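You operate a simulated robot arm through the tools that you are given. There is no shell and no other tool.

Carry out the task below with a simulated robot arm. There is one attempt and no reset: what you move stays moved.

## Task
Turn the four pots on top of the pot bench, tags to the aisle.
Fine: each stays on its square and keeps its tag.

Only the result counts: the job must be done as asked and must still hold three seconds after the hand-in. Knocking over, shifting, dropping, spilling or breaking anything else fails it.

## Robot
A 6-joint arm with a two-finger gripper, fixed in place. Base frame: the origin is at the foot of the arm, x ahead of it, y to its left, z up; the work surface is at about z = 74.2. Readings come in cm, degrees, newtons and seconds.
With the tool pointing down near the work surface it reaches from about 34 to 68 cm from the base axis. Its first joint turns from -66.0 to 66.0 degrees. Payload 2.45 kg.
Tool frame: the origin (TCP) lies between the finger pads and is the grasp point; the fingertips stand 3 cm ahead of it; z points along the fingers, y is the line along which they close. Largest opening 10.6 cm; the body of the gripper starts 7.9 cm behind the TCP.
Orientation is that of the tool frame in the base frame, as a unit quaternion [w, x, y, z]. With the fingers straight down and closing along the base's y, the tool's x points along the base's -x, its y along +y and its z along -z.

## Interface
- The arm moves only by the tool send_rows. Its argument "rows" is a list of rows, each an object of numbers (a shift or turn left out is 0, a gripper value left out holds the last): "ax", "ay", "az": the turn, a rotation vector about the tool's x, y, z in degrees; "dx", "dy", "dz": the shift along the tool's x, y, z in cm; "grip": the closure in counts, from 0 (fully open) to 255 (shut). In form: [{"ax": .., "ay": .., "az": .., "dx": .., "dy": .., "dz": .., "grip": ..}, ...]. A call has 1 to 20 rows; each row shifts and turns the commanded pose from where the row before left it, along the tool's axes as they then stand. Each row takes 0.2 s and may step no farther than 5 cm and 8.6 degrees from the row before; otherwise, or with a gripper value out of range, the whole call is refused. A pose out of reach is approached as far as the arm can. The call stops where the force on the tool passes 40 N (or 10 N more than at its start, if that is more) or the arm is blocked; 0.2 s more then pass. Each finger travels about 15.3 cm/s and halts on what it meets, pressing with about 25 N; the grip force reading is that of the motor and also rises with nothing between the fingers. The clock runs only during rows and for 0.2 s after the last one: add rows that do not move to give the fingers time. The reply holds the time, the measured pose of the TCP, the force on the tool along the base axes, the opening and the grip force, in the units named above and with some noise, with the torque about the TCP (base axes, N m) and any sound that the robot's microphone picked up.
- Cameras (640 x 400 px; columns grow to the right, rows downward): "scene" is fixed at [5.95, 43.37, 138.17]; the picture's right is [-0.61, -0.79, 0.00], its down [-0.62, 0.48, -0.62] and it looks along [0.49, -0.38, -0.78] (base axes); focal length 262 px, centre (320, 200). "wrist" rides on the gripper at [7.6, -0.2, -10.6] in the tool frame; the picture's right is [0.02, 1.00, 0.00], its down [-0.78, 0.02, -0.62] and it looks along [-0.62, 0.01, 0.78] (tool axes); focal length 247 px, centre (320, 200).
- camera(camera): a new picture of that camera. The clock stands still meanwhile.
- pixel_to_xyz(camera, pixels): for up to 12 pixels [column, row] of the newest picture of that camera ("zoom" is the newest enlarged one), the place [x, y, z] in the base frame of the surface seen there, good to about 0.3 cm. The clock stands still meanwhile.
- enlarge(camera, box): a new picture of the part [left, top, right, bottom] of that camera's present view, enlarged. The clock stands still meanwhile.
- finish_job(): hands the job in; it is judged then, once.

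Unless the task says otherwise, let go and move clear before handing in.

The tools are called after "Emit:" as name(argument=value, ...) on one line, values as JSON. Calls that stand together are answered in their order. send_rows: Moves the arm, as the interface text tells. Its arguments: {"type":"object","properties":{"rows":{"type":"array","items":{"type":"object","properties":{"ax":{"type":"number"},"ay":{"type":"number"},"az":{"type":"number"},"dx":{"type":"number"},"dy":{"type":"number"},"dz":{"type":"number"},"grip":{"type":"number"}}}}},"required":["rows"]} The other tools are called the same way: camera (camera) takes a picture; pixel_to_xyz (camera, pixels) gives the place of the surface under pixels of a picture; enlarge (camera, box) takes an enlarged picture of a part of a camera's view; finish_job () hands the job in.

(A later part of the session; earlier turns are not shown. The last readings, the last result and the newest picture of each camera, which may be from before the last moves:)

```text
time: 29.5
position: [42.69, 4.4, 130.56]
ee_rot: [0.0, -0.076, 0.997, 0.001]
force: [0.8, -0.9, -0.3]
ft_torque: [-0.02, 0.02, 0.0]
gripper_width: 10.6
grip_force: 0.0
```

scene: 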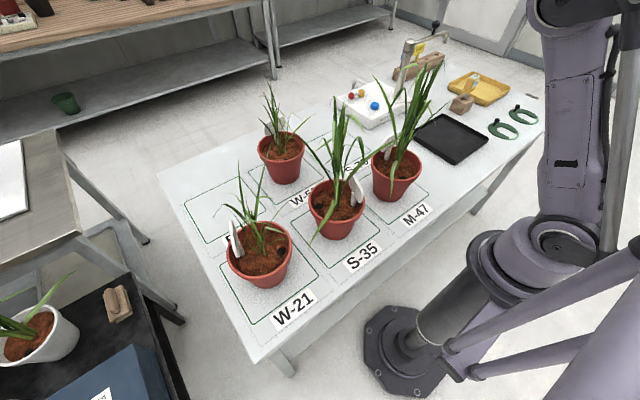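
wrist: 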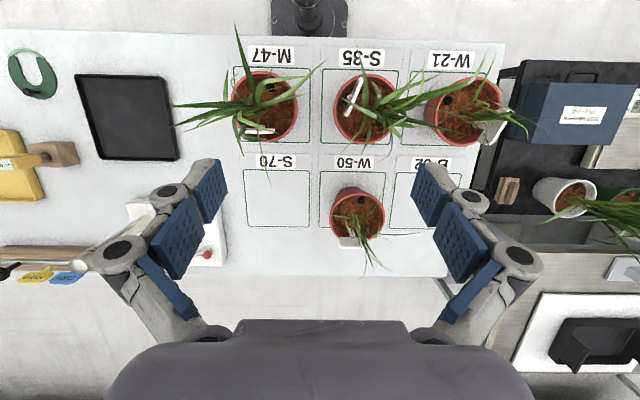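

The shift follows the old tool axes (y held at 4.4), so I can compute the arcs. Now I'll move at height over toward W-50's free −y side and yaw the tool so its y axis points outward from the pot at azimuth −118°.

Emit:
send_rows(rows=[{"dx": -4.17, "dy": -0.94}, {"dx": -4.17, "dy": -0.94}, {"dx": -4.17, "dy": -0.94}, {"az": -8.43}, {"az": -8.43}, {"az": -8.43}, {"az": -8.43}, {"az": -8.43}, {"az": -8.43}, {"az": -8.43}, {"az": -8.43}, {"az": -8.43}, {"az": -8.43}, {"az": -8.43}, {"az": -8.43}, {"az": -8.43}, {"az": -8.43}, {"az": -8.43}, {"az": -8.43}, {"az": -8.43}])

```text
time: 33.7
position: [48.24, 3.77, 126.49]
ee_rot: [0.0, 0.97, -0.241, 0.0]
force: [-0.2, 0.7, 1.0]
ft_torque: [0.0, -0.04, 0.01]
gripper_width: 10.59
grip_force: 0.1
out of reach, approached as far as the arm can: row 1, 2, 3, 15
```

The yaw is right (−152°) but the arm couldn't reach that height and stopped at x=48. I'll lower 8 cm and see where the commanded pose stands.

Emit:
send_rows(rows=[{"dz": 4}, {"dz": 4}, {}])

Emit:
camera(camera="wrist")

Emit:
camera(camera="scene")

```text
time: 34.5
position: [51.47, 3.94, 120.25]
ee_rot: [0.0, 0.97, -0.243, -0.003]
force: [0.1, 0.3, -0.4]
ft_torque: [0.02, 0.0, 0.03]
gripper_width: 10.58
grip_force: 0.1
out of reach, approached as far as the arm can: row 1, 2
```

```text
taken
```

wrist: 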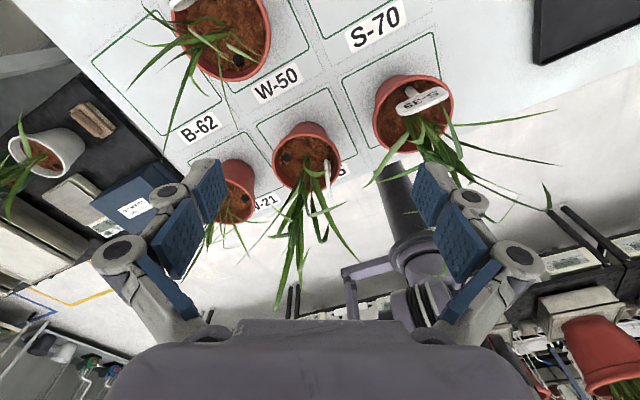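

```text
taken
```

scene: 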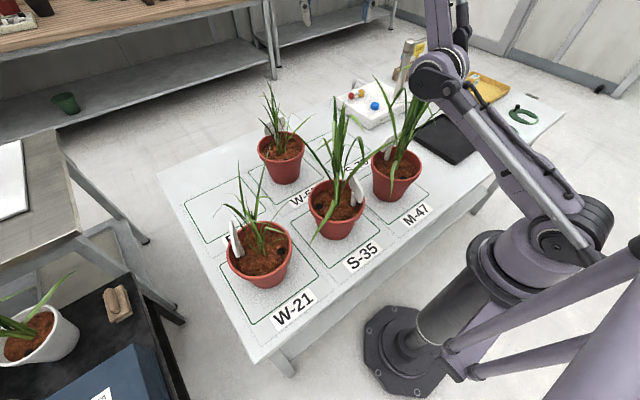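

The tag on the M-47 square's pot is legible at [422,102]. I'll enlarge to read it and to see which face is lettered.

Emit:
enlarge(camera="wrist", box=[360, 60, 480, 160])

Emit:
enlarge(camera="wrist", box=[240, 110, 380, 210])

Emit:
enlarge(camera="wrist", box=[120, 0, 320, 120])

```text
4.00 times, centred on (420, 110) of wrist
```

zoom: 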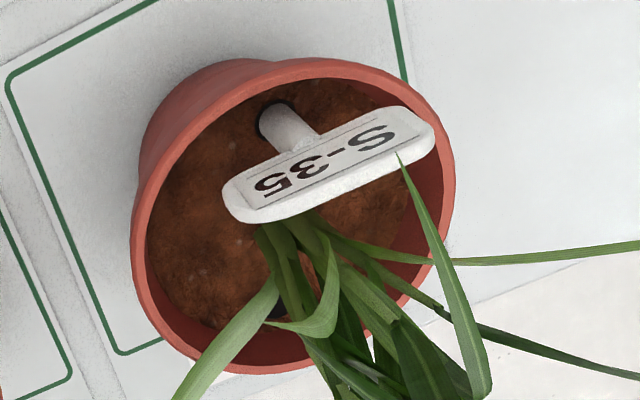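

```text
4.00 times, centred on (310, 160) of wrist
```

zoom: 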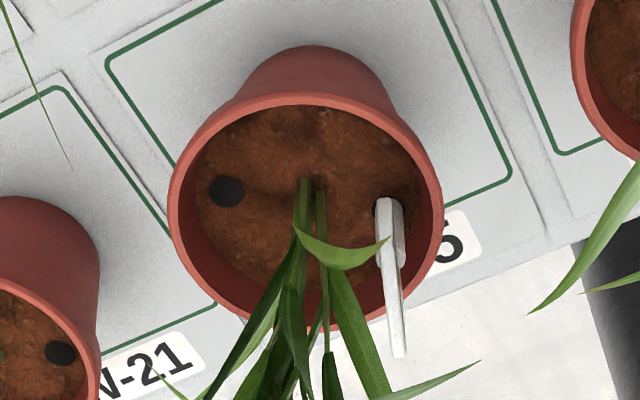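

```text
3.20 times, centred on (220, 60) of wrist
```

zoom: 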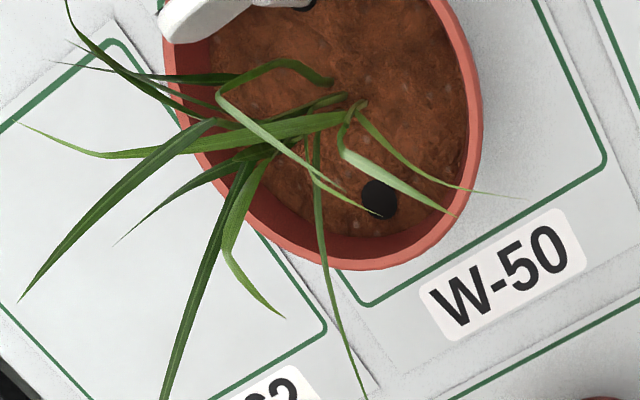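

The tag on square M-47 reads "S-35" on its outer face; tags not matching squares is to be left alone as told, I only turn the pots. I'll lower further to come back into reach.

Emit:
send_rows(rows=[{"dz": 4}, {"dz": 3}, {}, {}])

```text
time: 35.5
position: [53.69, 4.12, 114.06]
ee_rot: [-0.001, 0.97, -0.242, -0.001]
force: [1.0, -0.6, 0.2]
ft_torque: [-0.01, 0.03, 0.02]
gripper_width: 10.62
grip_force: 0.0
out of reach, approached as far as the arm can: row 1, 2
```

Still just clipped at reach; I'll drop another 5 cm.

Emit:
send_rows(rows=[{"dz": 3}, {"dz": 2}, {}])

```text
time: 36.3
position: [54.45, 4.2, 110.22]
ee_rot: [0.0, 0.97, -0.243, -0.002]
force: [0.1, 0.5, 0.3]
ft_torque: [0.0, 0.01, -0.01]
gripper_width: 10.64
grip_force: 0.1
out of reach, approached as far as the arm can: row 1, 2
```

It is closing on the commanded x≈55 as it lowers. I'll go down a few more centimetres.

Emit:
send_rows(rows=[{"dz": 3}, {}])

```text
time: 36.9
position: [54.33, 4.21, 110.32]
ee_rot: [-0.001, 0.97, -0.243, -0.001]
force: [-0.1, -0.5, 0.7]
ft_torque: [0.03, 0.0, 0.01]
gripper_width: 10.62
grip_force: 0.1
out of reach, approached as far as the arm can: row 1
```

Lowering no longer moves it, so some joint is at its limit with this yaw. I'll come back 4 cm toward the base and test lowering there.

Emit:
send_rows(rows=[{"dx": -3.53, "dy": 1.88}, {}, {"dz": 3}, {}])

```text
time: 37.9
position: [54.54, 4.23, 110.26]
ee_rot: [-0.001, 0.97, -0.242, -0.002]
force: [-0.1, 0.1, -0.1]
ft_torque: [-0.02, 0.01, 0.02]
gripper_width: 10.61
grip_force: 0.0
out of reach, approached as far as the arm can: row 1, 3
```

No motion again, so the solver seems stuck at a joint limit. I'll try unwinding: go back up and reverse some yaw.

Emit:
send_rows(rows=[{"dz": -3}, {"dz": -3}, {}])

```text
time: 38.7
position: [54.3, 4.41, 116.31]
ee_rot: [-0.001, 0.97, -0.242, -0.002]
force: [-0.3, -0.4, 1.0]
ft_torque: [0.0, -0.04, -0.02]
gripper_width: 10.6
grip_force: 0.1
```

Going up works, so lowering at yaw −152° is what is limited. I'll unwind the yaw to about −100° and test lowering there.

Emit:
send_rows(rows=[{"az": 8.5}, {"az": 8.5}, {"az": 8.5}, {"az": 8.5}, {"az": 8.5}, {"az": 8.5}, {"dz": 3}, {"dz": 3}, {"dz": 3}, {"dz": 3}, {}])

```text
time: 41.1
position: [56.28, 4.5, 109.19]
ee_rot: [0.0, 0.771, -0.637, -0.002]
force: [0.6, 0.1, -0.3]
ft_torque: [0.01, 0.01, 0.01]
gripper_width: 10.57
grip_force: 0.0
out of reach, approached as far as the arm can: row 9, 10
```

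Lowering still pushes the hand outward at yaw −101°. The wrist is probably in a twisted configuration, so I'll raise, unwind to yaw 0, lower there, and then test the yaw range from that height.

Emit:
send_rows(rows=[{"dz": -3}, {"dz": -3}, {"az": 8.4}, {"az": 8.4}, {"az": 8.4}, {"az": 8.4}, {"az": 8.4}, {"az": 8.4}, {"az": 8.4}, {"az": 8.4}, {"az": 8.4}, {"az": 8.4}, {"az": 8.4}, {"az": 8.4}])

Emit:
send_rows(rows=[{"dz": 3}, {"dz": 3}, {"dz": 3}, {}])

```text
time: 44.1
position: [56.09, 4.37, 115.08]
ee_rot: [-0.001, 0.0, 1.0, 0.001]
force: [-0.3, 1.0, 0.1]
ft_torque: [-0.04, -0.01, -0.02]
gripper_width: 10.62
grip_force: 0.1
```

```text
time: 45.1
position: [57.67, 4.66, 108.32]
ee_rot: [0.0, 0.0, 1.0, 0.002]
force: [0.4, -1.2, -0.6]
ft_torque: [0.03, 0.0, -0.02]
gripper_width: 10.62
grip_force: 0.2
out of reach, approached as far as the arm can: row 3
```

Even at yaw 0 it resists lowering here, although the start pose (38,4.6,107.5) was fine, so the arm branch may have flipped. I'll look at the arm.

Emit:
camera(camera="scene")

Emit:
camera(camera="wrist")

```text
taken
```

scene: 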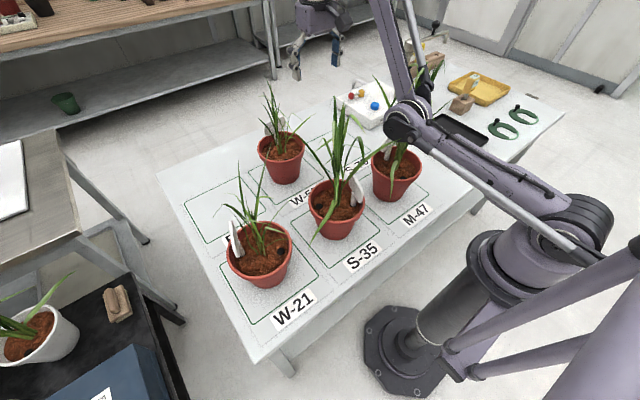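

```text
taken
```

wrist: 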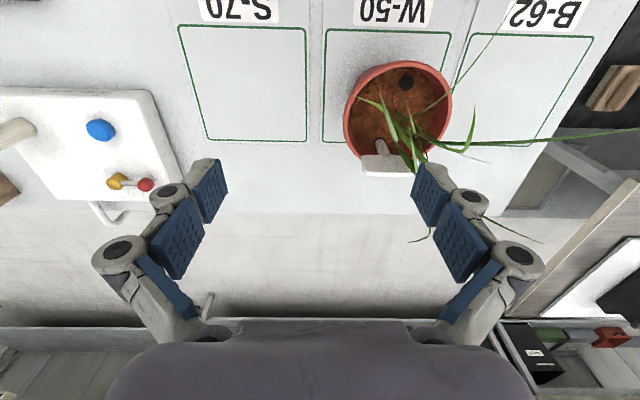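

The arm has flipped to an elbow-down branch (elbow at [405,120], low near the M-47 plant), which explains the limit. I'll raise up to the reach boundary, where the arm straightens, to get it to flip back.

Emit:
send_rows(rows=[{"dz": -3}, {"dz": -3}, {"dz": -3}, {"dz": -3}, {}])

Emit:
camera(camera="scene")

```text
time: 46.3
position: [56.99, 4.5, 118.47]
ee_rot: [-0.001, -0.001, 1.0, 0.001]
force: [-1.0, 0.5, 0.5]
ft_torque: [-0.01, 0.05, -0.01]
gripper_width: 10.59
grip_force: 0.1
out of reach, approached as far as the arm can: row 4
```

```text
taken
```

scene: 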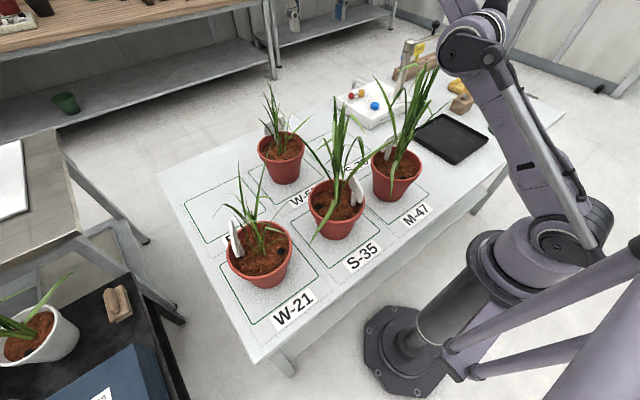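

The arm is now nearly straight at the boundary. I'll push outward past it, then lower slightly and see which branch it takes.

Emit:
send_rows(rows=[{"dx": -3}, {"dx": -3, "dz": -2}, {}])

Emit:
send_rows(rows=[{"dz": 2}, {"dz": 2}, {}])

Emit:
camera(camera="scene")

```text
time: 47.1
position: [57.49, 4.42, 117.31]
ee_rot: [-0.001, -0.001, 1.0, 0.002]
force: [1.1, 0.1, 0.8]
ft_torque: [0.01, -0.01, 0.0]
gripper_width: 10.59
grip_force: 0.0
out of reach, approached as far as the arm can: row 1, 2
```

```text
time: 47.9
position: [57.52, 4.34, 113.4]
ee_rot: [-0.001, -0.001, 1.0, 0.002]
force: [0.4, 0.5, -1.0]
ft_torque: [-0.01, 0.01, 0.03]
gripper_width: 10.57
grip_force: 0.1
```

```text
taken
```

scene: 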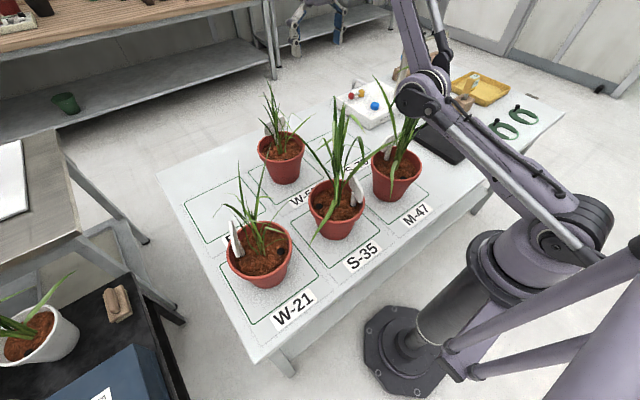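

Still elbow-down. I'll push harder along the arm's own line (out and up) with large steps so the elbow passes through straight, then come back in.

Emit:
send_rows(rows=[{"dz": -4}, {"dx": -3.4, "dz": -3.4}, {"dx": -3.4, "dz": -3.4}, {"dx": -3.4, "dz": -3.4}, {"dx": -3.4, "dz": -3.4}, {}])

Emit:
camera(camera="scene")

Emit:
send_rows(rows=[{"dz": 4}, {"dz": 2}, {}])

Emit:
camera(camera="scene")

```text
time: 49.3
position: [57.14, 3.93, 118.14]
ee_rot: [-0.001, -0.001, 1.0, 0.002]
force: [-0.4, -0.8, -0.8]
ft_torque: [0.02, 0.03, 0.02]
gripper_width: 10.59
grip_force: 0.0
out of reach, approached as far as the arm can: row 2, 3, 4, 5
```

```text
taken
```

scene: 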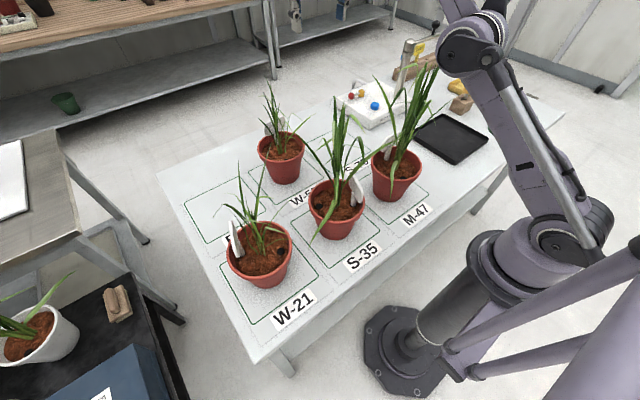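

```text
time: 50.1
position: [57.24, 3.86, 112.24]
ee_rot: [-0.001, -0.001, 1.0, 0.001]
force: [0.7, 0.2, 0.4]
ft_torque: [0.01, 0.0, 0.02]
gripper_width: 10.62
grip_force: 0.1
```

```text
taken
```

scene: 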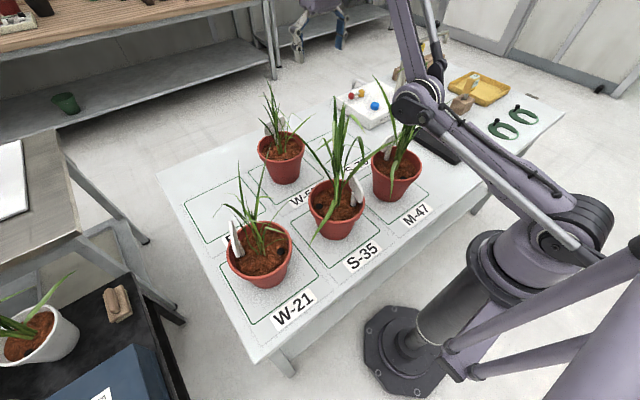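

Still elbow-down. The first flip came from pushing horizontally across the arm line, so by symmetry I'll push straight up past the boundary several steps, then test.

Emit:
send_rows(rows=[{"dz": -4.5}, {"dz": -4.5}, {"dz": -4.5}, {"dz": -4.5}, {"dz": -4.5}, {"dz": -4.5}, {"dz": -4.5}, {}])

Emit:
send_rows(rows=[{"dx": 4}, {"dx": 4}, {}])

Emit:
camera(camera="scene")

```text
time: 51.9
position: [49.21, 3.25, 126.63]
ee_rot: [-0.001, -0.001, 1.0, 0.003]
force: [0.2, 0.2, 0.1]
ft_torque: [0.01, 0.0, -0.02]
gripper_width: 10.61
grip_force: 0.0
out of reach, approached as far as the arm can: row 2, 3, 4, 5, 6, 7
```

```text
time: 52.7
position: [44.43, 3.35, 129.71]
ee_rot: [-0.002, 0.0, 1.0, 0.002]
force: [0.4, 0.4, 0.3]
ft_torque: [-0.04, 0.0, 0.0]
gripper_width: 10.61
grip_force: 0.1
out of reach, approached as far as the arm can: row 1, 2
```

```text
taken
```

scene: 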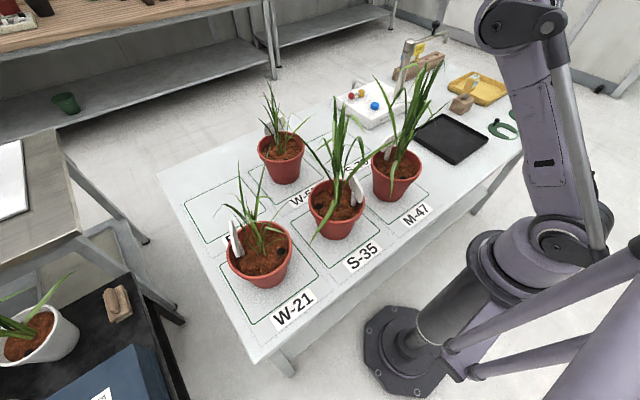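

The hand slid along the boundary to (44.4,129.7). I'll keep going inward toward the known good pose (38,131) and then test lowering.

Emit:
send_rows(rows=[{"dx": 3}, {"dx": 3}, {"dx": 2}, {}])

Emit:
send_rows(rows=[{"dz": 3}, {"dz": 3}, {}])

Emit:
camera(camera="scene")

```text
time: 53.7
position: [39.18, 3.78, 133.7]
ee_rot: [-0.001, -0.001, 1.0, 0.002]
force: [0.3, -0.3, -0.9]
ft_torque: [0.0, 0.01, 0.0]
gripper_width: 10.61
grip_force: 0.0
out of reach, approached as far as the arm can: row 1, 2, 3
```

```text
time: 54.5
position: [42.06, 4.02, 131.76]
ee_rot: [-0.001, -0.001, 1.0, 0.002]
force: [-0.4, 0.0, 0.2]
ft_torque: [-0.03, 0.02, 0.03]
gripper_width: 10.61
grip_force: 0.1
out of reach, approached as far as the arm can: row 1, 2
```

```text
taken
```

scene: 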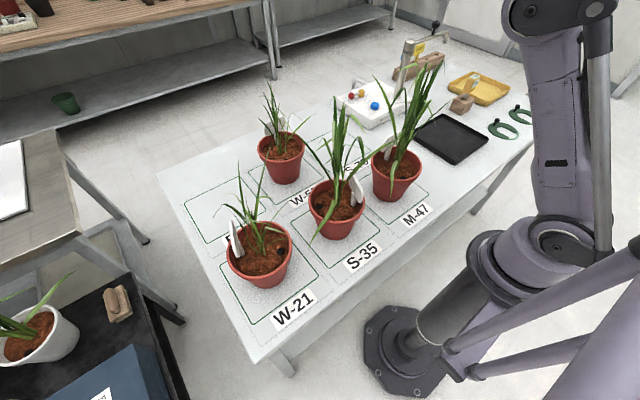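

The arm is locked straight (singular), so it only slides along the boundary. Tilting the tool will pull the wrist inward by another route, so I'll try that and watch how the elbow bends.

Emit:
send_rows(rows=[{"ay": -8}, {"ay": -8}, {"ay": -8}, {"ay": -8}, {}])

Emit:
camera(camera="scene")

```text
time: 55.7
position: [44.34, 4.38, 135.16]
ee_rot: [0.276, -0.001, 0.961, 0.002]
force: [-0.6, 0.6, 0.1]
ft_torque: [0.01, -0.01, 0.02]
gripper_width: 10.59
grip_force: 0.0
out of reach, approached as far as the arm can: row 1, 2
```

```text
taken
```

scene: 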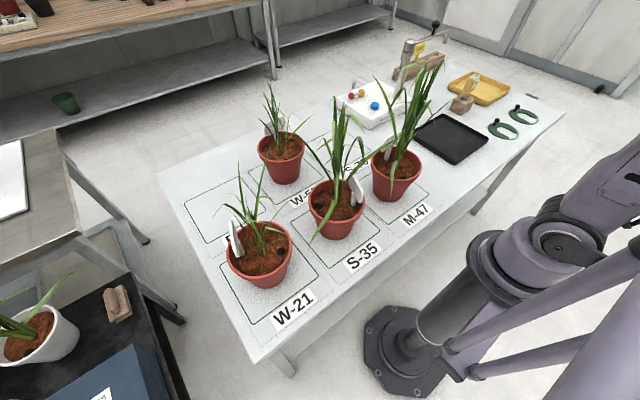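

The upper arm has swung back, so it is elbow-up again. I'll lower while still tilted, then level the tool at a height well inside the reach.

Emit:
send_rows(rows=[{"dx": 2.12, "dz": 3.39}, {"dx": 2.12, "dz": 3.39}, {"dx": 2.12, "dz": 3.39}, {"dx": 2.12, "dz": 3.39}, {"dx": 2.12, "dz": 3.39}, {"ay": 8}, {"ay": 8}, {"ay": 8}, {"ay": 8}, {}])

Emit:
camera(camera="scene")

Emit:
camera(camera="wrist")

```text
time: 57.9
position: [44.31, 4.34, 115.03]
ee_rot: [-0.002, -0.001, 1.0, 0.001]
force: [-0.5, -0.5, -0.1]
ft_torque: [0.01, 0.0, -0.06]
gripper_width: 10.6
grip_force: 0.0
```

```text
taken
```

scene: 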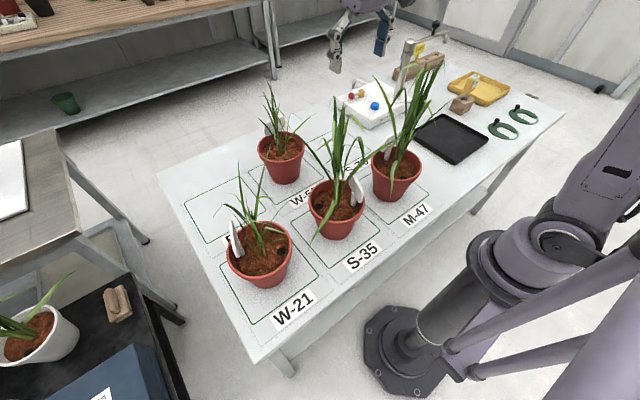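

```text
taken
```

wrist: 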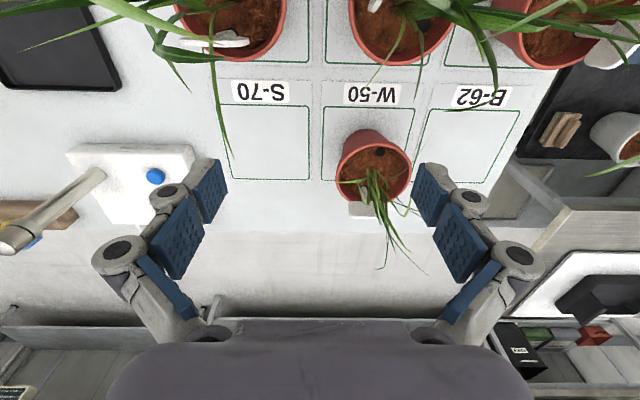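

Elbow-up and level at (44.3,4.3,115), and all pots are undisturbed. I now know the reach limit (about 72 cm radius at z=88, less higher up), so I'll stay below it. Moving to beside W-50 at z≈110 and yawing to −160° for a pinch at azimuth −110°.

Emit:
send_rows(rows=[{"dx": -4.07, "dy": -0.9, "dz": 1.67}, {"dx": -4.07, "dy": -0.9, "dz": 1.67}, {"dx": -4.07, "dy": -0.9, "dz": 1.67}, {"grip": 150}, {}])

Emit:
send_rows(rows=[{"az": -8.42}, {"az": -8.42}, {"az": -8.42}, {"az": -8.42}, {"az": -8.42}, {"az": -8.42}, {"az": -8.42}, {"az": -8.42}, {"az": -8.42}, {"az": -8.42}, {"az": -8.42}, {"az": -8.42}, {"az": -8.42}, {"az": -8.42}, {"az": -8.42}, {"az": -8.42}, {"az": -8.42}, {"az": -8.42}, {"az": -8.42}])

Emit:
camera(camera="wrist")

Emit:
camera(camera="scene")

```text
time: 59.1
position: [56.2, 1.77, 110.24]
ee_rot: [-0.001, -0.001, 1.0, 0.002]
force: [1.2, 0.3, 0.4]
ft_torque: [0.03, -0.01, 0.02]
gripper_width: 4.37
grip_force: 0.0
```

```text
time: 63.1
position: [56.44, 1.62, 110.18]
ee_rot: [-0.002, 0.985, -0.171, -0.001]
force: [0.8, 0.3, 0.0]
ft_torque: [0.03, 0.0, 0.0]
gripper_width: 4.39
grip_force: 0.1
```

```text
taken
```

wrist: 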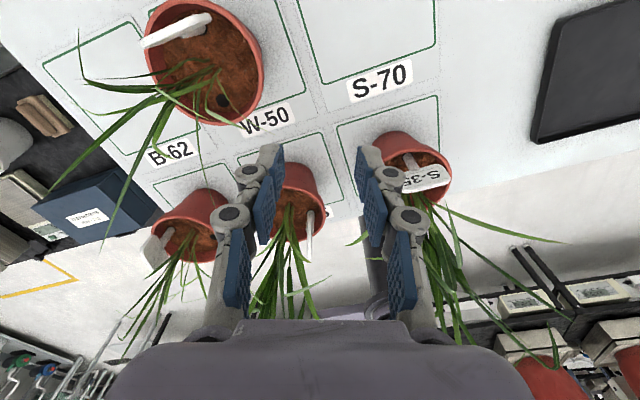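

```text
taken
```

scene: 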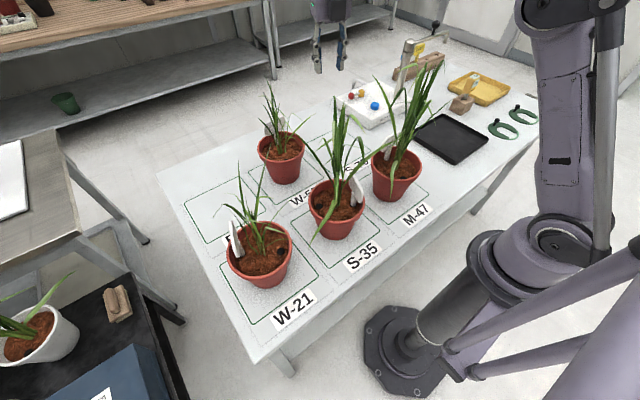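

The yaw is −160° and the fingers are 4.4 cm apart. I'll zoom on W-50 at [205,60] to choose a leaf-free pinch spot.

Emit:
enlarge(camera="wrist", box=[110, 0, 310, 140])

Emit:
pixel_to_xyz(camera="zoom", pixels=[[490, 100], [485, 200], [390, 385], [300, 10], [120, 150], [150, 260], [340, 310], [215, 105], [310, 215], [330, 330], [250, 255], [355, 300]])

```text
2.86 times, centred on (210, 70) of wrist
```

zoom: 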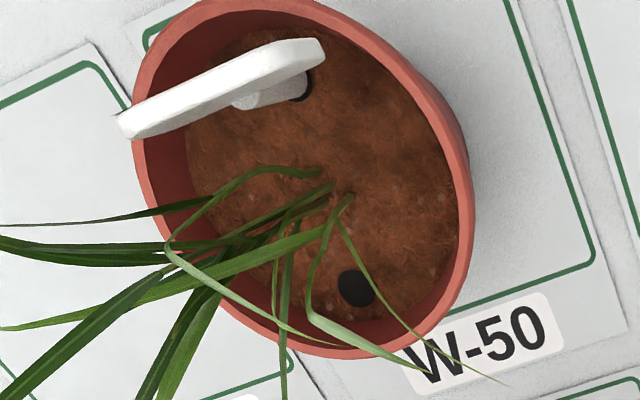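

```text
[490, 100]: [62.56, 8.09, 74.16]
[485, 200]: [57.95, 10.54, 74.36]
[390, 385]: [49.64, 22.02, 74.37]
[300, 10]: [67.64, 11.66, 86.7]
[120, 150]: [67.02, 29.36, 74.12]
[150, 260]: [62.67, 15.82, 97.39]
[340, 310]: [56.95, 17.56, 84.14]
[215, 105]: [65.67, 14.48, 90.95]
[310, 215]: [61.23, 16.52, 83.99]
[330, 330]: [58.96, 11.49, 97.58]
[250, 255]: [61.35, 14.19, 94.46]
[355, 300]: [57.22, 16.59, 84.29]
```

Leaves reach toward azimuth −115° at z≈97, but the rim is bare around −80° (right side of this view), between them and the tag. I'll test whether the wrist can yaw 30° further to −190° for a pinch there.

Emit:
send_rows(rows=[{"az": -7.5}, {"az": -7.5}, {"az": -7.5}, {"az": -7.5}, {}])

```text
time: 64.3
position: [56.35, 2.17, 110.1]
ee_rot: [-0.001, 0.999, -0.045, -0.001]
force: [-0.2, -0.2, 0.3]
ft_torque: [0.02, 0.0, -0.01]
gripper_width: 4.37
grip_force: 0.1
out of reach, approached as far as the arm can: row 2, 3, 4
```

The yaw limit is about −175°, so instead I'll use the opposite finger sense: yaw −15° with tool y inward, pinching at azimuth −75° and sweeping clockwise 167°. I'll unwind, lower to the hover pose at (64.1,5.4,96.3) and tilt the hand 20° outward.

Emit:
send_rows(rows=[{"az": 8.42}, {"az": 8.42}, {"az": 8.42}, {"az": 8.42}, {"az": 8.42}, {"az": 8.42}, {"az": 8.42}, {"az": 8.42}, {"az": 8.42}, {"az": 8.42}, {"az": 8.42}, {"az": 8.42}, {"az": 8.42}, {"az": 8.42}, {"az": 8.42}, {"az": 8.42}, {"az": 8.42}, {"az": 8.42}, {"az": 8.42}, {}])

Emit:
send_rows(rows=[{"dx": -2.08, "dy": 0.27, "dz": 3.45}, {"dx": -2.08, "dy": 0.27, "dz": 3.45}, {"dx": -2.08, "dy": 0.27, "dz": 3.45}, {"dx": -2.08, "dy": 0.27, "dz": 3.45}, {"ax": -6.67}, {"ax": -6.67}, {"ax": -6.66}, {}])

Emit:
camera(camera="wrist")

Emit:
camera(camera="scene")

```text
time: 68.5
position: [56.48, 2.06, 110.07]
ee_rot: [-0.001, -0.127, 0.992, 0.0]
force: [-0.3, 0.4, -0.4]
ft_torque: [0.05, 0.0, -0.01]
gripper_width: 4.37
grip_force: 0.1
```

```text
time: 70.3
position: [64.19, 5.38, 96.19]
ee_rot: [-0.023, -0.126, 0.976, 0.173]
force: [1.0, -0.2, 0.2]
ft_torque: [0.04, 0.01, 0.02]
gripper_width: 4.4
grip_force: 0.0
```

```text
taken
```

wrist: 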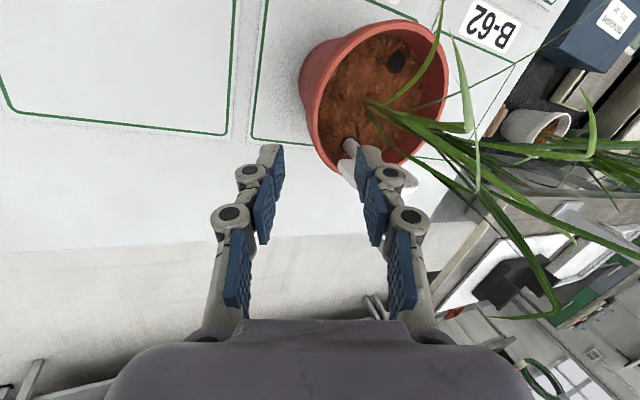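

```text
taken
```

scene: 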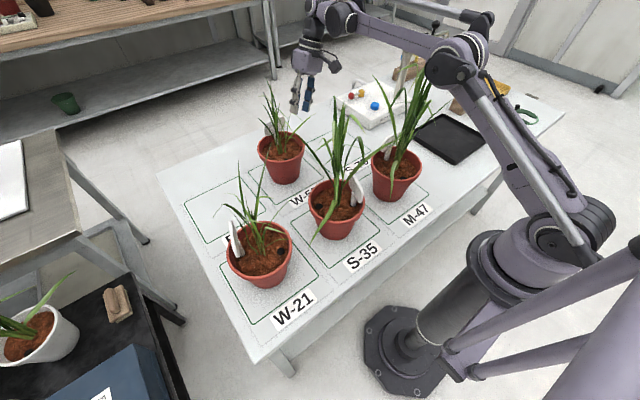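

The hand is at the hover pose with the inner finger (right, [365,190]) heading into the bare part of the pot near the tag at [355,165]. I'll zoom to check the clearance to the tag before descending.

Emit:
enlarge(camera="wrist", box=[230, 0, 480, 220])

Emit:
pixel_to_xyz(camera="wrist", pixels=[[340, 162], [410, 188], [350, 145], [312, 110], [305, 75], [330, 160], [396, 62], [447, 90], [330, 115], [270, 150], [365, 150]])

```text
1.82 times, centred on (355, 110) of wrist
```

zoom: 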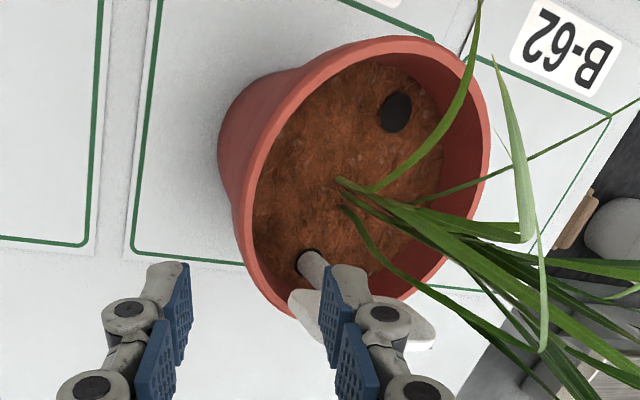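

```text
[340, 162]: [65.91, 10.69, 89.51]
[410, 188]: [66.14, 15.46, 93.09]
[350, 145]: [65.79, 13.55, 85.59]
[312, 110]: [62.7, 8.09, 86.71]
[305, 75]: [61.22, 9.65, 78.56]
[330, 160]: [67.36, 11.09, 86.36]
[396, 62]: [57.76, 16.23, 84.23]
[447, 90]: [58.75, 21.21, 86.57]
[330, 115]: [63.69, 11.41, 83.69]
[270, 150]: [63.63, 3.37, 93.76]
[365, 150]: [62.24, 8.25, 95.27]
```

The tag's nearest end is at (65.9,10.7), about 4 cm from where the inner finger will land, so it's clear. Descending 7 cm along the tool axis.

Emit:
send_rows(rows=[{"dz": 2.5}, {"dz": 2.5}, {"dz": 2}, {}])

Emit:
enlarge(camera="wrist", box=[200, 0, 520, 240])

Emit:
enlarge(camera="scene", box=[220, 50, 360, 200])

```text
time: 71.3
position: [63.5, 7.88, 89.65]
ee_rot: [-0.021, -0.127, 0.977, 0.171]
force: [-0.5, 0.2, 0.2]
ft_torque: [0.02, 0.0, 0.02]
gripper_width: 4.36
grip_force: 0.0
```

```text
1.67 times, centred on (360, 120) of wrist
```

zoom: 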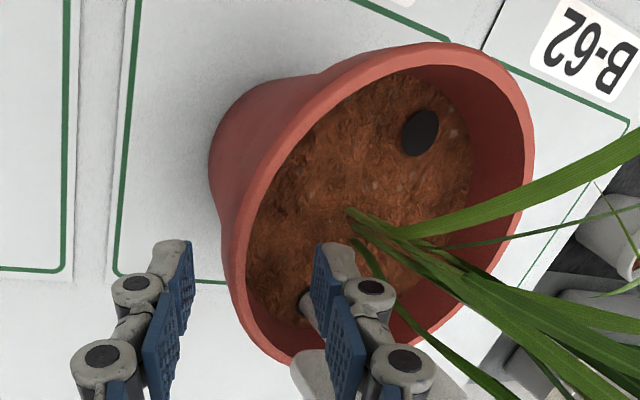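

```text
2.67 times, centred on (290, 125) of scene
```

zoom: 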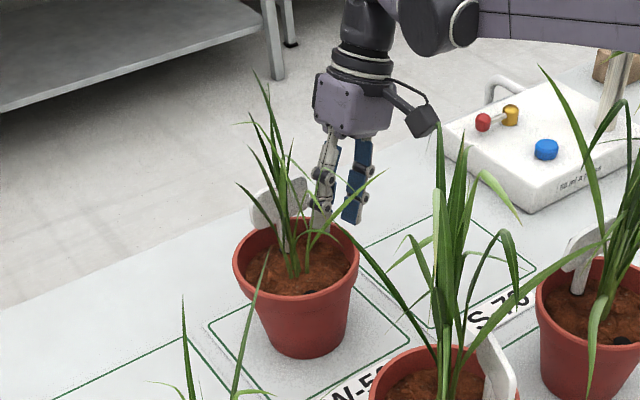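

The rim runs midway between the fingers ([250,270] in the zoom). I'll descend the last 1.9 cm and close.

Emit:
send_rows(rows=[{"dz": 1}, {"dz": 0.9}, {}, {"grip": 200}, {"grip": 225}, {"grip": 255}, {}, {}, {}])

Emit:
enlarge(camera="wrist", box=[200, 0, 520, 240])

Emit:
enlarge(camera="scene", box=[220, 50, 360, 200])

```text
time: 73.3
position: [63.59, 8.42, 87.76]
ee_rot: [-0.023, -0.126, 0.977, 0.172]
force: [0.4, 1.4, 0.1]
ft_torque: [-0.33, -0.16, -0.06]
gripper_width: 0.84
grip_force: 25.0
```

```text
1.67 times, centred on (360, 120) of wrist
```

zoom: 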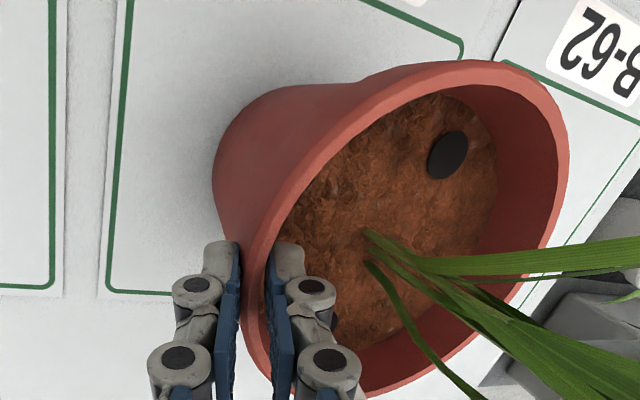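

```text
2.67 times, centred on (290, 125) of scene
```

zoom: 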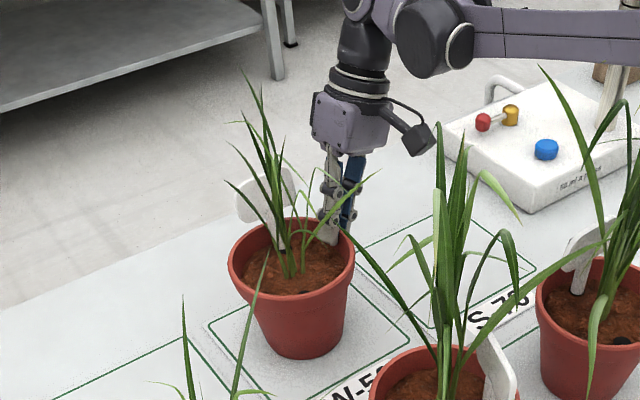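

The pinch holds (0.84 cm wall, 25 N), but the torque reading −0.33 and the scene zoom suggest the pot leaned slightly since the pads are at 20° and the wall at about 10°. I'll open a little, reduce the tilt to about 11°, and close again.

Emit:
send_rows(rows=[{"grip": 205}, {}, {"ax": 4.5}, {"ax": 4.5}, {"dy": 0.31, "dz": -0.02}, {}, {"grip": 225}, {"grip": 240}, {"grip": 255}, {}, {}])

Emit:
enlarge(camera="wrist", box=[200, 0, 520, 240])

Emit:
enlarge(camera="scene", box=[220, 50, 360, 200])

```text
time: 75.7
position: [63.34, 8.77, 88.08]
ee_rot: [-0.013, -0.128, 0.987, 0.095]
force: [-1.7, 0.0, -0.1]
ft_torque: [-0.08, 0.03, 0.2]
gripper_width: 0.63
grip_force: 25.0
```

```text
1.67 times, centred on (360, 120) of wrist
```

zoom: 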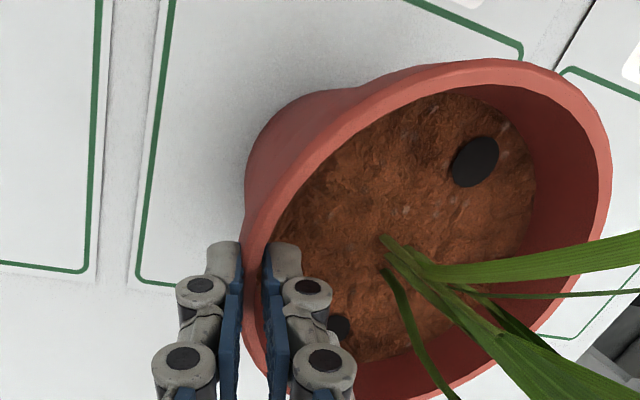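

```text
2.67 times, centred on (290, 125) of scene
```

zoom: 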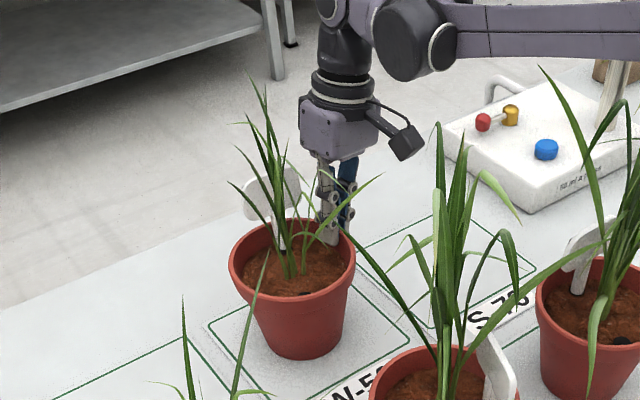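

Torque has dropped to near zero and the pot stands straight. I'll measure the rim from the wrist view to get the pot centre relative to the TCP before swinging.

Emit:
enlarge(camera="wrist", box=[200, 0, 520, 240])

Emit:
pixel_to_xyz(camera="zoom", pixels=[[252, 290], [270, 205], [320, 140], [400, 83], [460, 66], [540, 75], [590, 120], [605, 190], [475, 162], [338, 325], [590, 230], [252, 330]])

```text
1.67 times, centred on (360, 120) of wrist
```

zoom: 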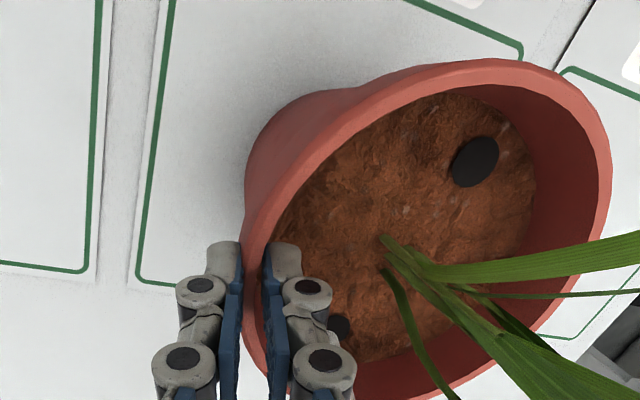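

```text
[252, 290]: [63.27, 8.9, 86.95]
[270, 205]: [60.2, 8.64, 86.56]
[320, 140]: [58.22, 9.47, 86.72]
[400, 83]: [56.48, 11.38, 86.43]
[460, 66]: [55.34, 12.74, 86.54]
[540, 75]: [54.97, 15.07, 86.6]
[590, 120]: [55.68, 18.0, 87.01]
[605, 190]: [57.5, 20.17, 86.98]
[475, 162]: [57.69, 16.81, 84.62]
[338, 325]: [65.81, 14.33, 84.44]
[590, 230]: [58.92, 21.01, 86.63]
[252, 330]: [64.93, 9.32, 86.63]
```

Rim points fit a centre at about (61.45,15.1), so the TCP is 6.6 cm out at azimuth −73°. I'll start the clockwise swing with 40° (5 rows of 8°) and check.

Emit:
send_rows(rows=[{"dx": 0.921, "dy": 0.033, "dz": 0.006, "ay": -1.527, "az": 7.853}, {"dx": 0.921, "dy": 0.033, "dz": 0.006, "ay": -1.527, "az": 7.853}, {"dx": 0.921, "dy": 0.033, "dz": 0.006, "ay": -1.527, "az": 7.853}, {"dx": 0.921, "dy": 0.033, "dz": 0.006, "ay": -1.527, "az": 7.853}, {"dx": 0.921, "dy": 0.033, "dz": 0.006, "ay": -1.527, "az": 7.853}, {}])

Emit:
enlarge(camera="wrist", box=[200, 0, 520, 240])

Emit:
camera(camera="scene")

```text
time: 77.1
position: [58.8, 8.81, 88.02]
ee_rot: [0.021, 0.218, 0.971, 0.093]
force: [0.7, 2.5, 0.8]
ft_torque: [-0.09, -0.29, 0.04]
gripper_width: 0.63
grip_force: 24.6
```

```text
1.67 times, centred on (360, 120) of wrist
```

zoom: 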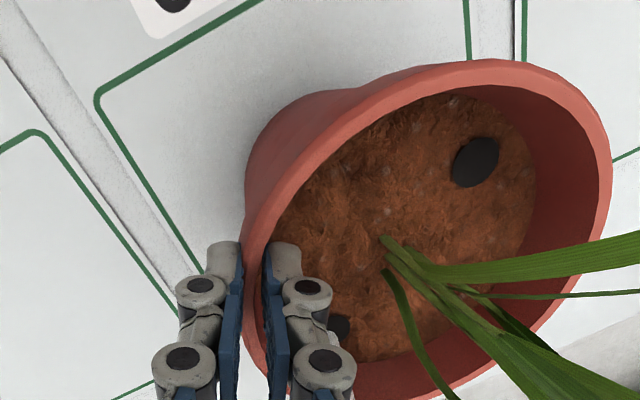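

```text
taken
```

scene: 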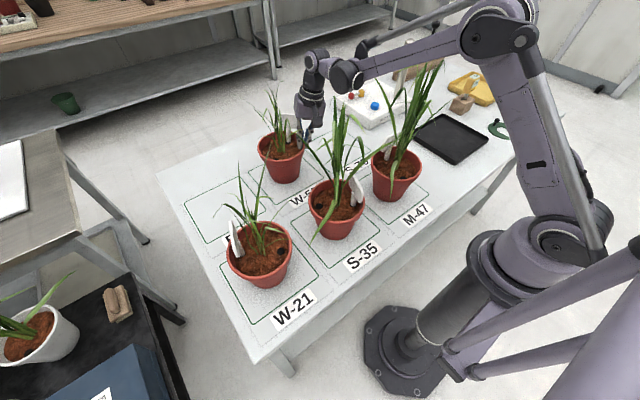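

The pot turns rigidly with the hand, with low forces. Continuing with another 64°.

Emit:
send_rows(rows=[{"dx": 0.921, "dy": 0.033, "dz": 0.006, "ay": -1.527, "az": 7.853}, {"dx": 0.921, "dy": 0.033, "dz": 0.006, "ay": -1.527, "az": 7.853}, {"dx": 0.921, "dy": 0.033, "dz": 0.006, "ay": -1.527, "az": 7.853}, {"dx": 0.921, "dy": 0.033, "dz": 0.006, "ay": -1.527, "az": 7.853}, {"dx": 0.921, "dy": 0.033, "dz": 0.006, "ay": -1.527, "az": 7.853}, {"dx": 0.921, "dy": 0.033, "dz": 0.006, "ay": -1.527, "az": 7.853}, {"dx": 0.921, "dy": 0.033, "dz": 0.006, "ay": -1.527, "az": 7.853}, {"dx": 0.921, "dy": 0.033, "dz": 0.006, "ay": -1.527, "az": 7.853}, {}])

Emit:
camera(camera="wrist")

Emit:
camera(camera="scene")

```text
time: 79.1
position: [54.8, 14.6, 88.09]
ee_rot: [0.067, 0.7, 0.708, 0.067]
force: [-4.6, -4.6, 22.9]
ft_torque: [-0.09, 0.08, 0.06]
gripper_width: 0.61
grip_force: 24.8
```

```text
taken
```

wrist: 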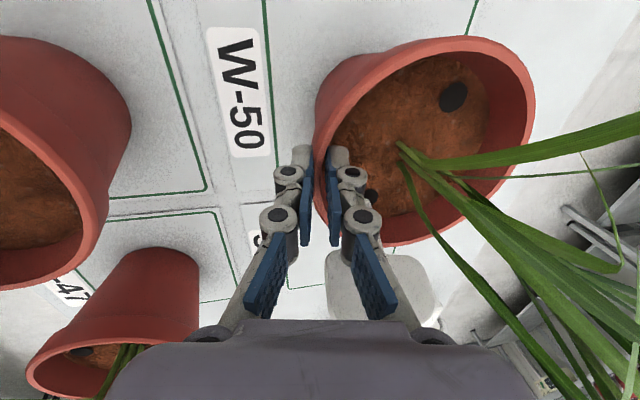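

```text
taken
```

scene: 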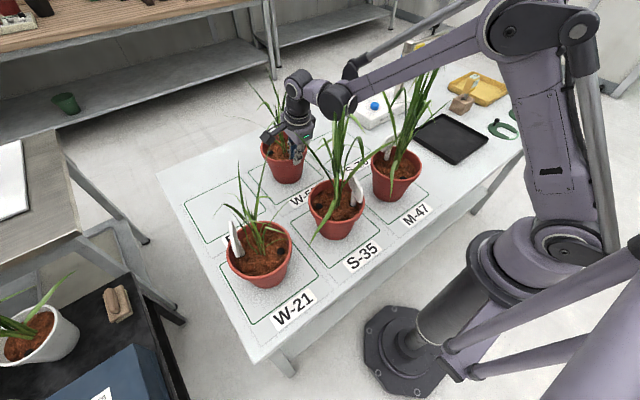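

The swing reached 104° but the vertical force rose to 23 N, so the hand is pressing the pot down a little. I'll ease the hand up 1 mm and re-read.

Emit:
send_rows(rows=[{"dy": 0.019, "dz": -0.098}, {}])

Emit:
enlarge(camera="scene", box=[220, 50, 360, 200])

```text
time: 79.7
position: [54.8, 14.55, 87.96]
ee_rot: [0.067, 0.7, 0.708, 0.067]
force: [-4.8, -1.4, 5.2]
ft_torque: [-0.78, 0.16, -0.26]
gripper_width: 0.61
grip_force: 24.5
```

```text
2.67 times, centred on (290, 125) of scene
```

zoom: 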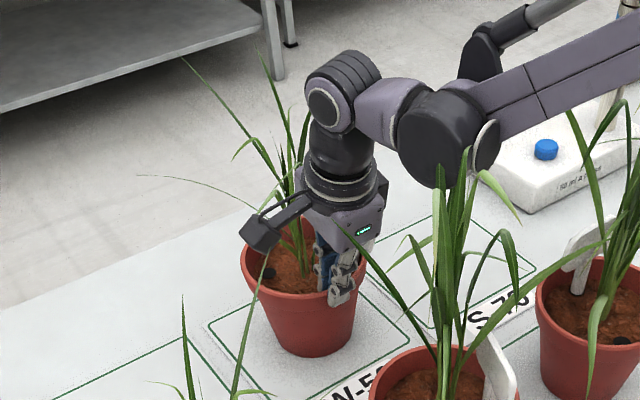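

Force fell to 5 N but some twisting torque (−0.78) remains. I'll release and re-grip in place to relieve the built-up stress before finishing the swing.

Emit:
send_rows(rows=[{"grip": 215}, {}, {}, {"grip": 235}, {"grip": 255}, {}, {}])

Emit:
enlarge(camera="wrist", box=[260, 0, 580, 240])

Emit:
pixel_to_xyz(camera="zoom", pixels=[[105, 200], [150, 140], [220, 90], [300, 60], [400, 65], [435, 130], [415, 200], [310, 105], [175, 300], [120, 165], [430, 105], [260, 72]])

```text
time: 81.3
position: [54.82, 14.64, 88.02]
ee_rot: [0.068, 0.699, 0.708, 0.068]
force: [-2.7, -0.7, 1.1]
ft_torque: [0.01, 0.15, -0.04]
gripper_width: 0.64
grip_force: 25.3
```

```text
1.67 times, centred on (420, 120) of wrist
```

zoom: 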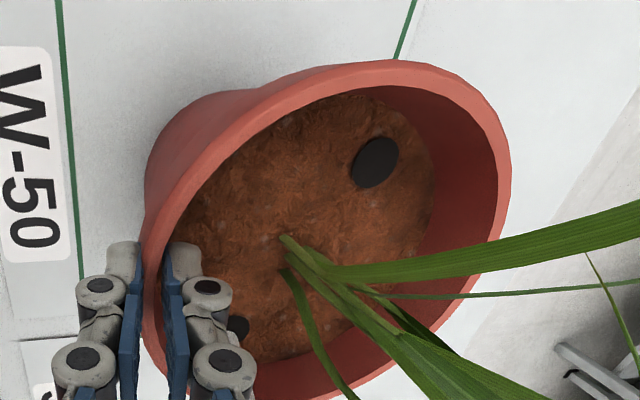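

```text
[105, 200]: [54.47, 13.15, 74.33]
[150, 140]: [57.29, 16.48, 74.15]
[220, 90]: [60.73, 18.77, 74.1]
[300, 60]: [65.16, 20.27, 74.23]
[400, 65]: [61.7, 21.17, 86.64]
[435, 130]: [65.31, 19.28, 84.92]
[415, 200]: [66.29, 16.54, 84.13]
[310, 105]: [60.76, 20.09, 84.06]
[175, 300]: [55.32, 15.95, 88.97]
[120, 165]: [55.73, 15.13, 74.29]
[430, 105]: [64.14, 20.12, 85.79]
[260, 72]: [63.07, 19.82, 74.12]
```

Forces are back near zero. I'll measure rim, plug and stake points again from this view.

Emit:
pixel_to_xyz(camera="zoom", pixels=[[172, 215], [215, 155], [265, 115], [310, 88], [360, 70], [470, 100], [500, 160], [500, 210], [375, 163], [238, 327], [160, 250], [430, 70]])

```text
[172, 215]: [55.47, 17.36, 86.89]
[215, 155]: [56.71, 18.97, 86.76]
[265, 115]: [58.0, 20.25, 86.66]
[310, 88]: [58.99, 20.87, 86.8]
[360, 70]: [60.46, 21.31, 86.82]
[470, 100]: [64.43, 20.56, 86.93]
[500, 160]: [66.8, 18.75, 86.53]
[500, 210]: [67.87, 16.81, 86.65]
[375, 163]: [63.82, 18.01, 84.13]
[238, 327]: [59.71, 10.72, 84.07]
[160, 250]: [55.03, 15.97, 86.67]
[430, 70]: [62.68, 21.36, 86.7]
```

The pot centre is (61.5,14.85), and the plug–stake line now points at about −119°, so another 64° puts the tag near 180°. I'll do the first half and check forces.

Emit:
send_rows(rows=[{"dx": 0.931, "dy": 0.046, "dz": 0.007, "ay": -1.527, "az": 7.853}, {"dx": 0.931, "dy": 0.046, "dz": 0.007, "ay": -1.527, "az": 7.853}, {"dx": 0.931, "dy": 0.046, "dz": 0.007, "ay": -1.527, "az": 7.853}, {"dx": 0.931, "dy": 0.046, "dz": 0.007, "ay": -1.527, "az": 7.853}, {}])

```text
time: 82.5
position: [55.71, 18.13, 87.97]
ee_rot: [0.083, 0.868, 0.488, 0.047]
force: [0.4, 1.1, 0.9]
ft_torque: [0.35, -0.08, 0.21]
gripper_width: 0.6
grip_force: 24.9
```

Forces are tiny. Finishing the remaining 32°.

Emit:
send_rows(rows=[{"dx": 0.931, "dy": 0.046, "dz": 0.007, "ay": -1.527, "az": 7.853}, {"dx": 0.931, "dy": 0.046, "dz": 0.007, "ay": -1.527, "az": 7.853}, {"dx": 0.931, "dy": 0.046, "dz": 0.007, "ay": -1.527, "az": 7.853}, {"dx": 0.931, "dy": 0.046, "dz": 0.007, "ay": -1.527, "az": 7.853}, {}])

Emit:
camera(camera="wrist")

Emit:
enlarge(camera="scene", box=[200, 50, 400, 230])

Emit:
pixel_to_xyz(camera="wrist", pixels=[[345, 260], [430, 260], [440, 290], [335, 290], [455, 95], [373, 195], [330, 110], [430, 40], [525, 90], [500, 55]])

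```text
time: 83.7
position: [57.95, 20.33, 88.04]
ee_rot: [0.092, 0.959, 0.265, 0.024]
force: [0.0, 0.3, -0.4]
ft_torque: [0.14, -0.1, 0.09]
gripper_width: 0.61
grip_force: 25.4
out of reach, approached as far as the arm can: row 4
```

```text
taken
```

wrist: 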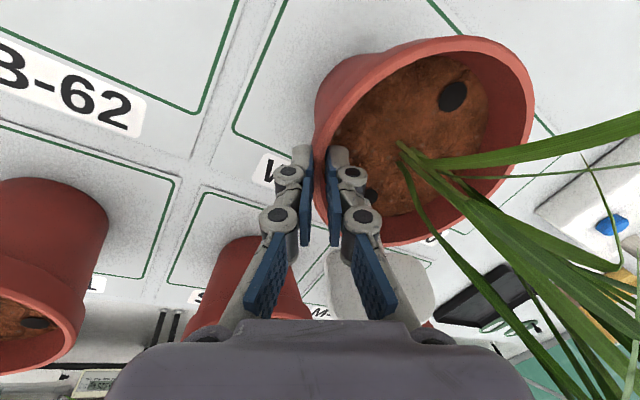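

```text
2.22 times, centred on (300, 140) of scene
```

zoom: 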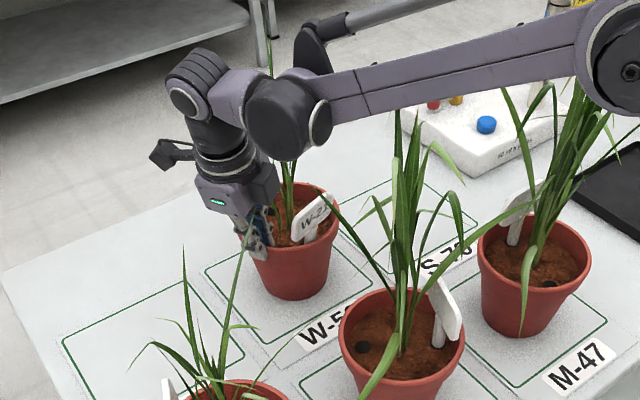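

```text
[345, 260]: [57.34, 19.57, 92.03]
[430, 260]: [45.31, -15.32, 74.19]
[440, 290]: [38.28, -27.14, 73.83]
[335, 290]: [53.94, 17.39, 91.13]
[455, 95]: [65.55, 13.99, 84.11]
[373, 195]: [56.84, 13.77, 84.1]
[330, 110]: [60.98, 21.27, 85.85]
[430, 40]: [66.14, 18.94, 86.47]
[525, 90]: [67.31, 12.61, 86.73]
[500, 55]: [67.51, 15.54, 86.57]
```

The plug–stake line now points at 181° and the tag, reading "W-21", faces the robot-side aisle in the scene zoom at [318,215]. I'll measure the tag's plane too.

Emit:
pixel_to_xyz(camera="zoom", pixels=[[296, 225], [330, 200], [318, 212], [308, 222], [325, 208], [293, 238], [312, 235], [560, 180]])

```text
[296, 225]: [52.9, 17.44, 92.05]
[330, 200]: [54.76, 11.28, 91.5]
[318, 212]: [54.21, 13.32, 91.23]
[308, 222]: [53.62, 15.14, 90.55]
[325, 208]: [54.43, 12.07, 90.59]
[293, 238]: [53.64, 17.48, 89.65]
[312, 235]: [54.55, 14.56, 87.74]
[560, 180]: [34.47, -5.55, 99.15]
```

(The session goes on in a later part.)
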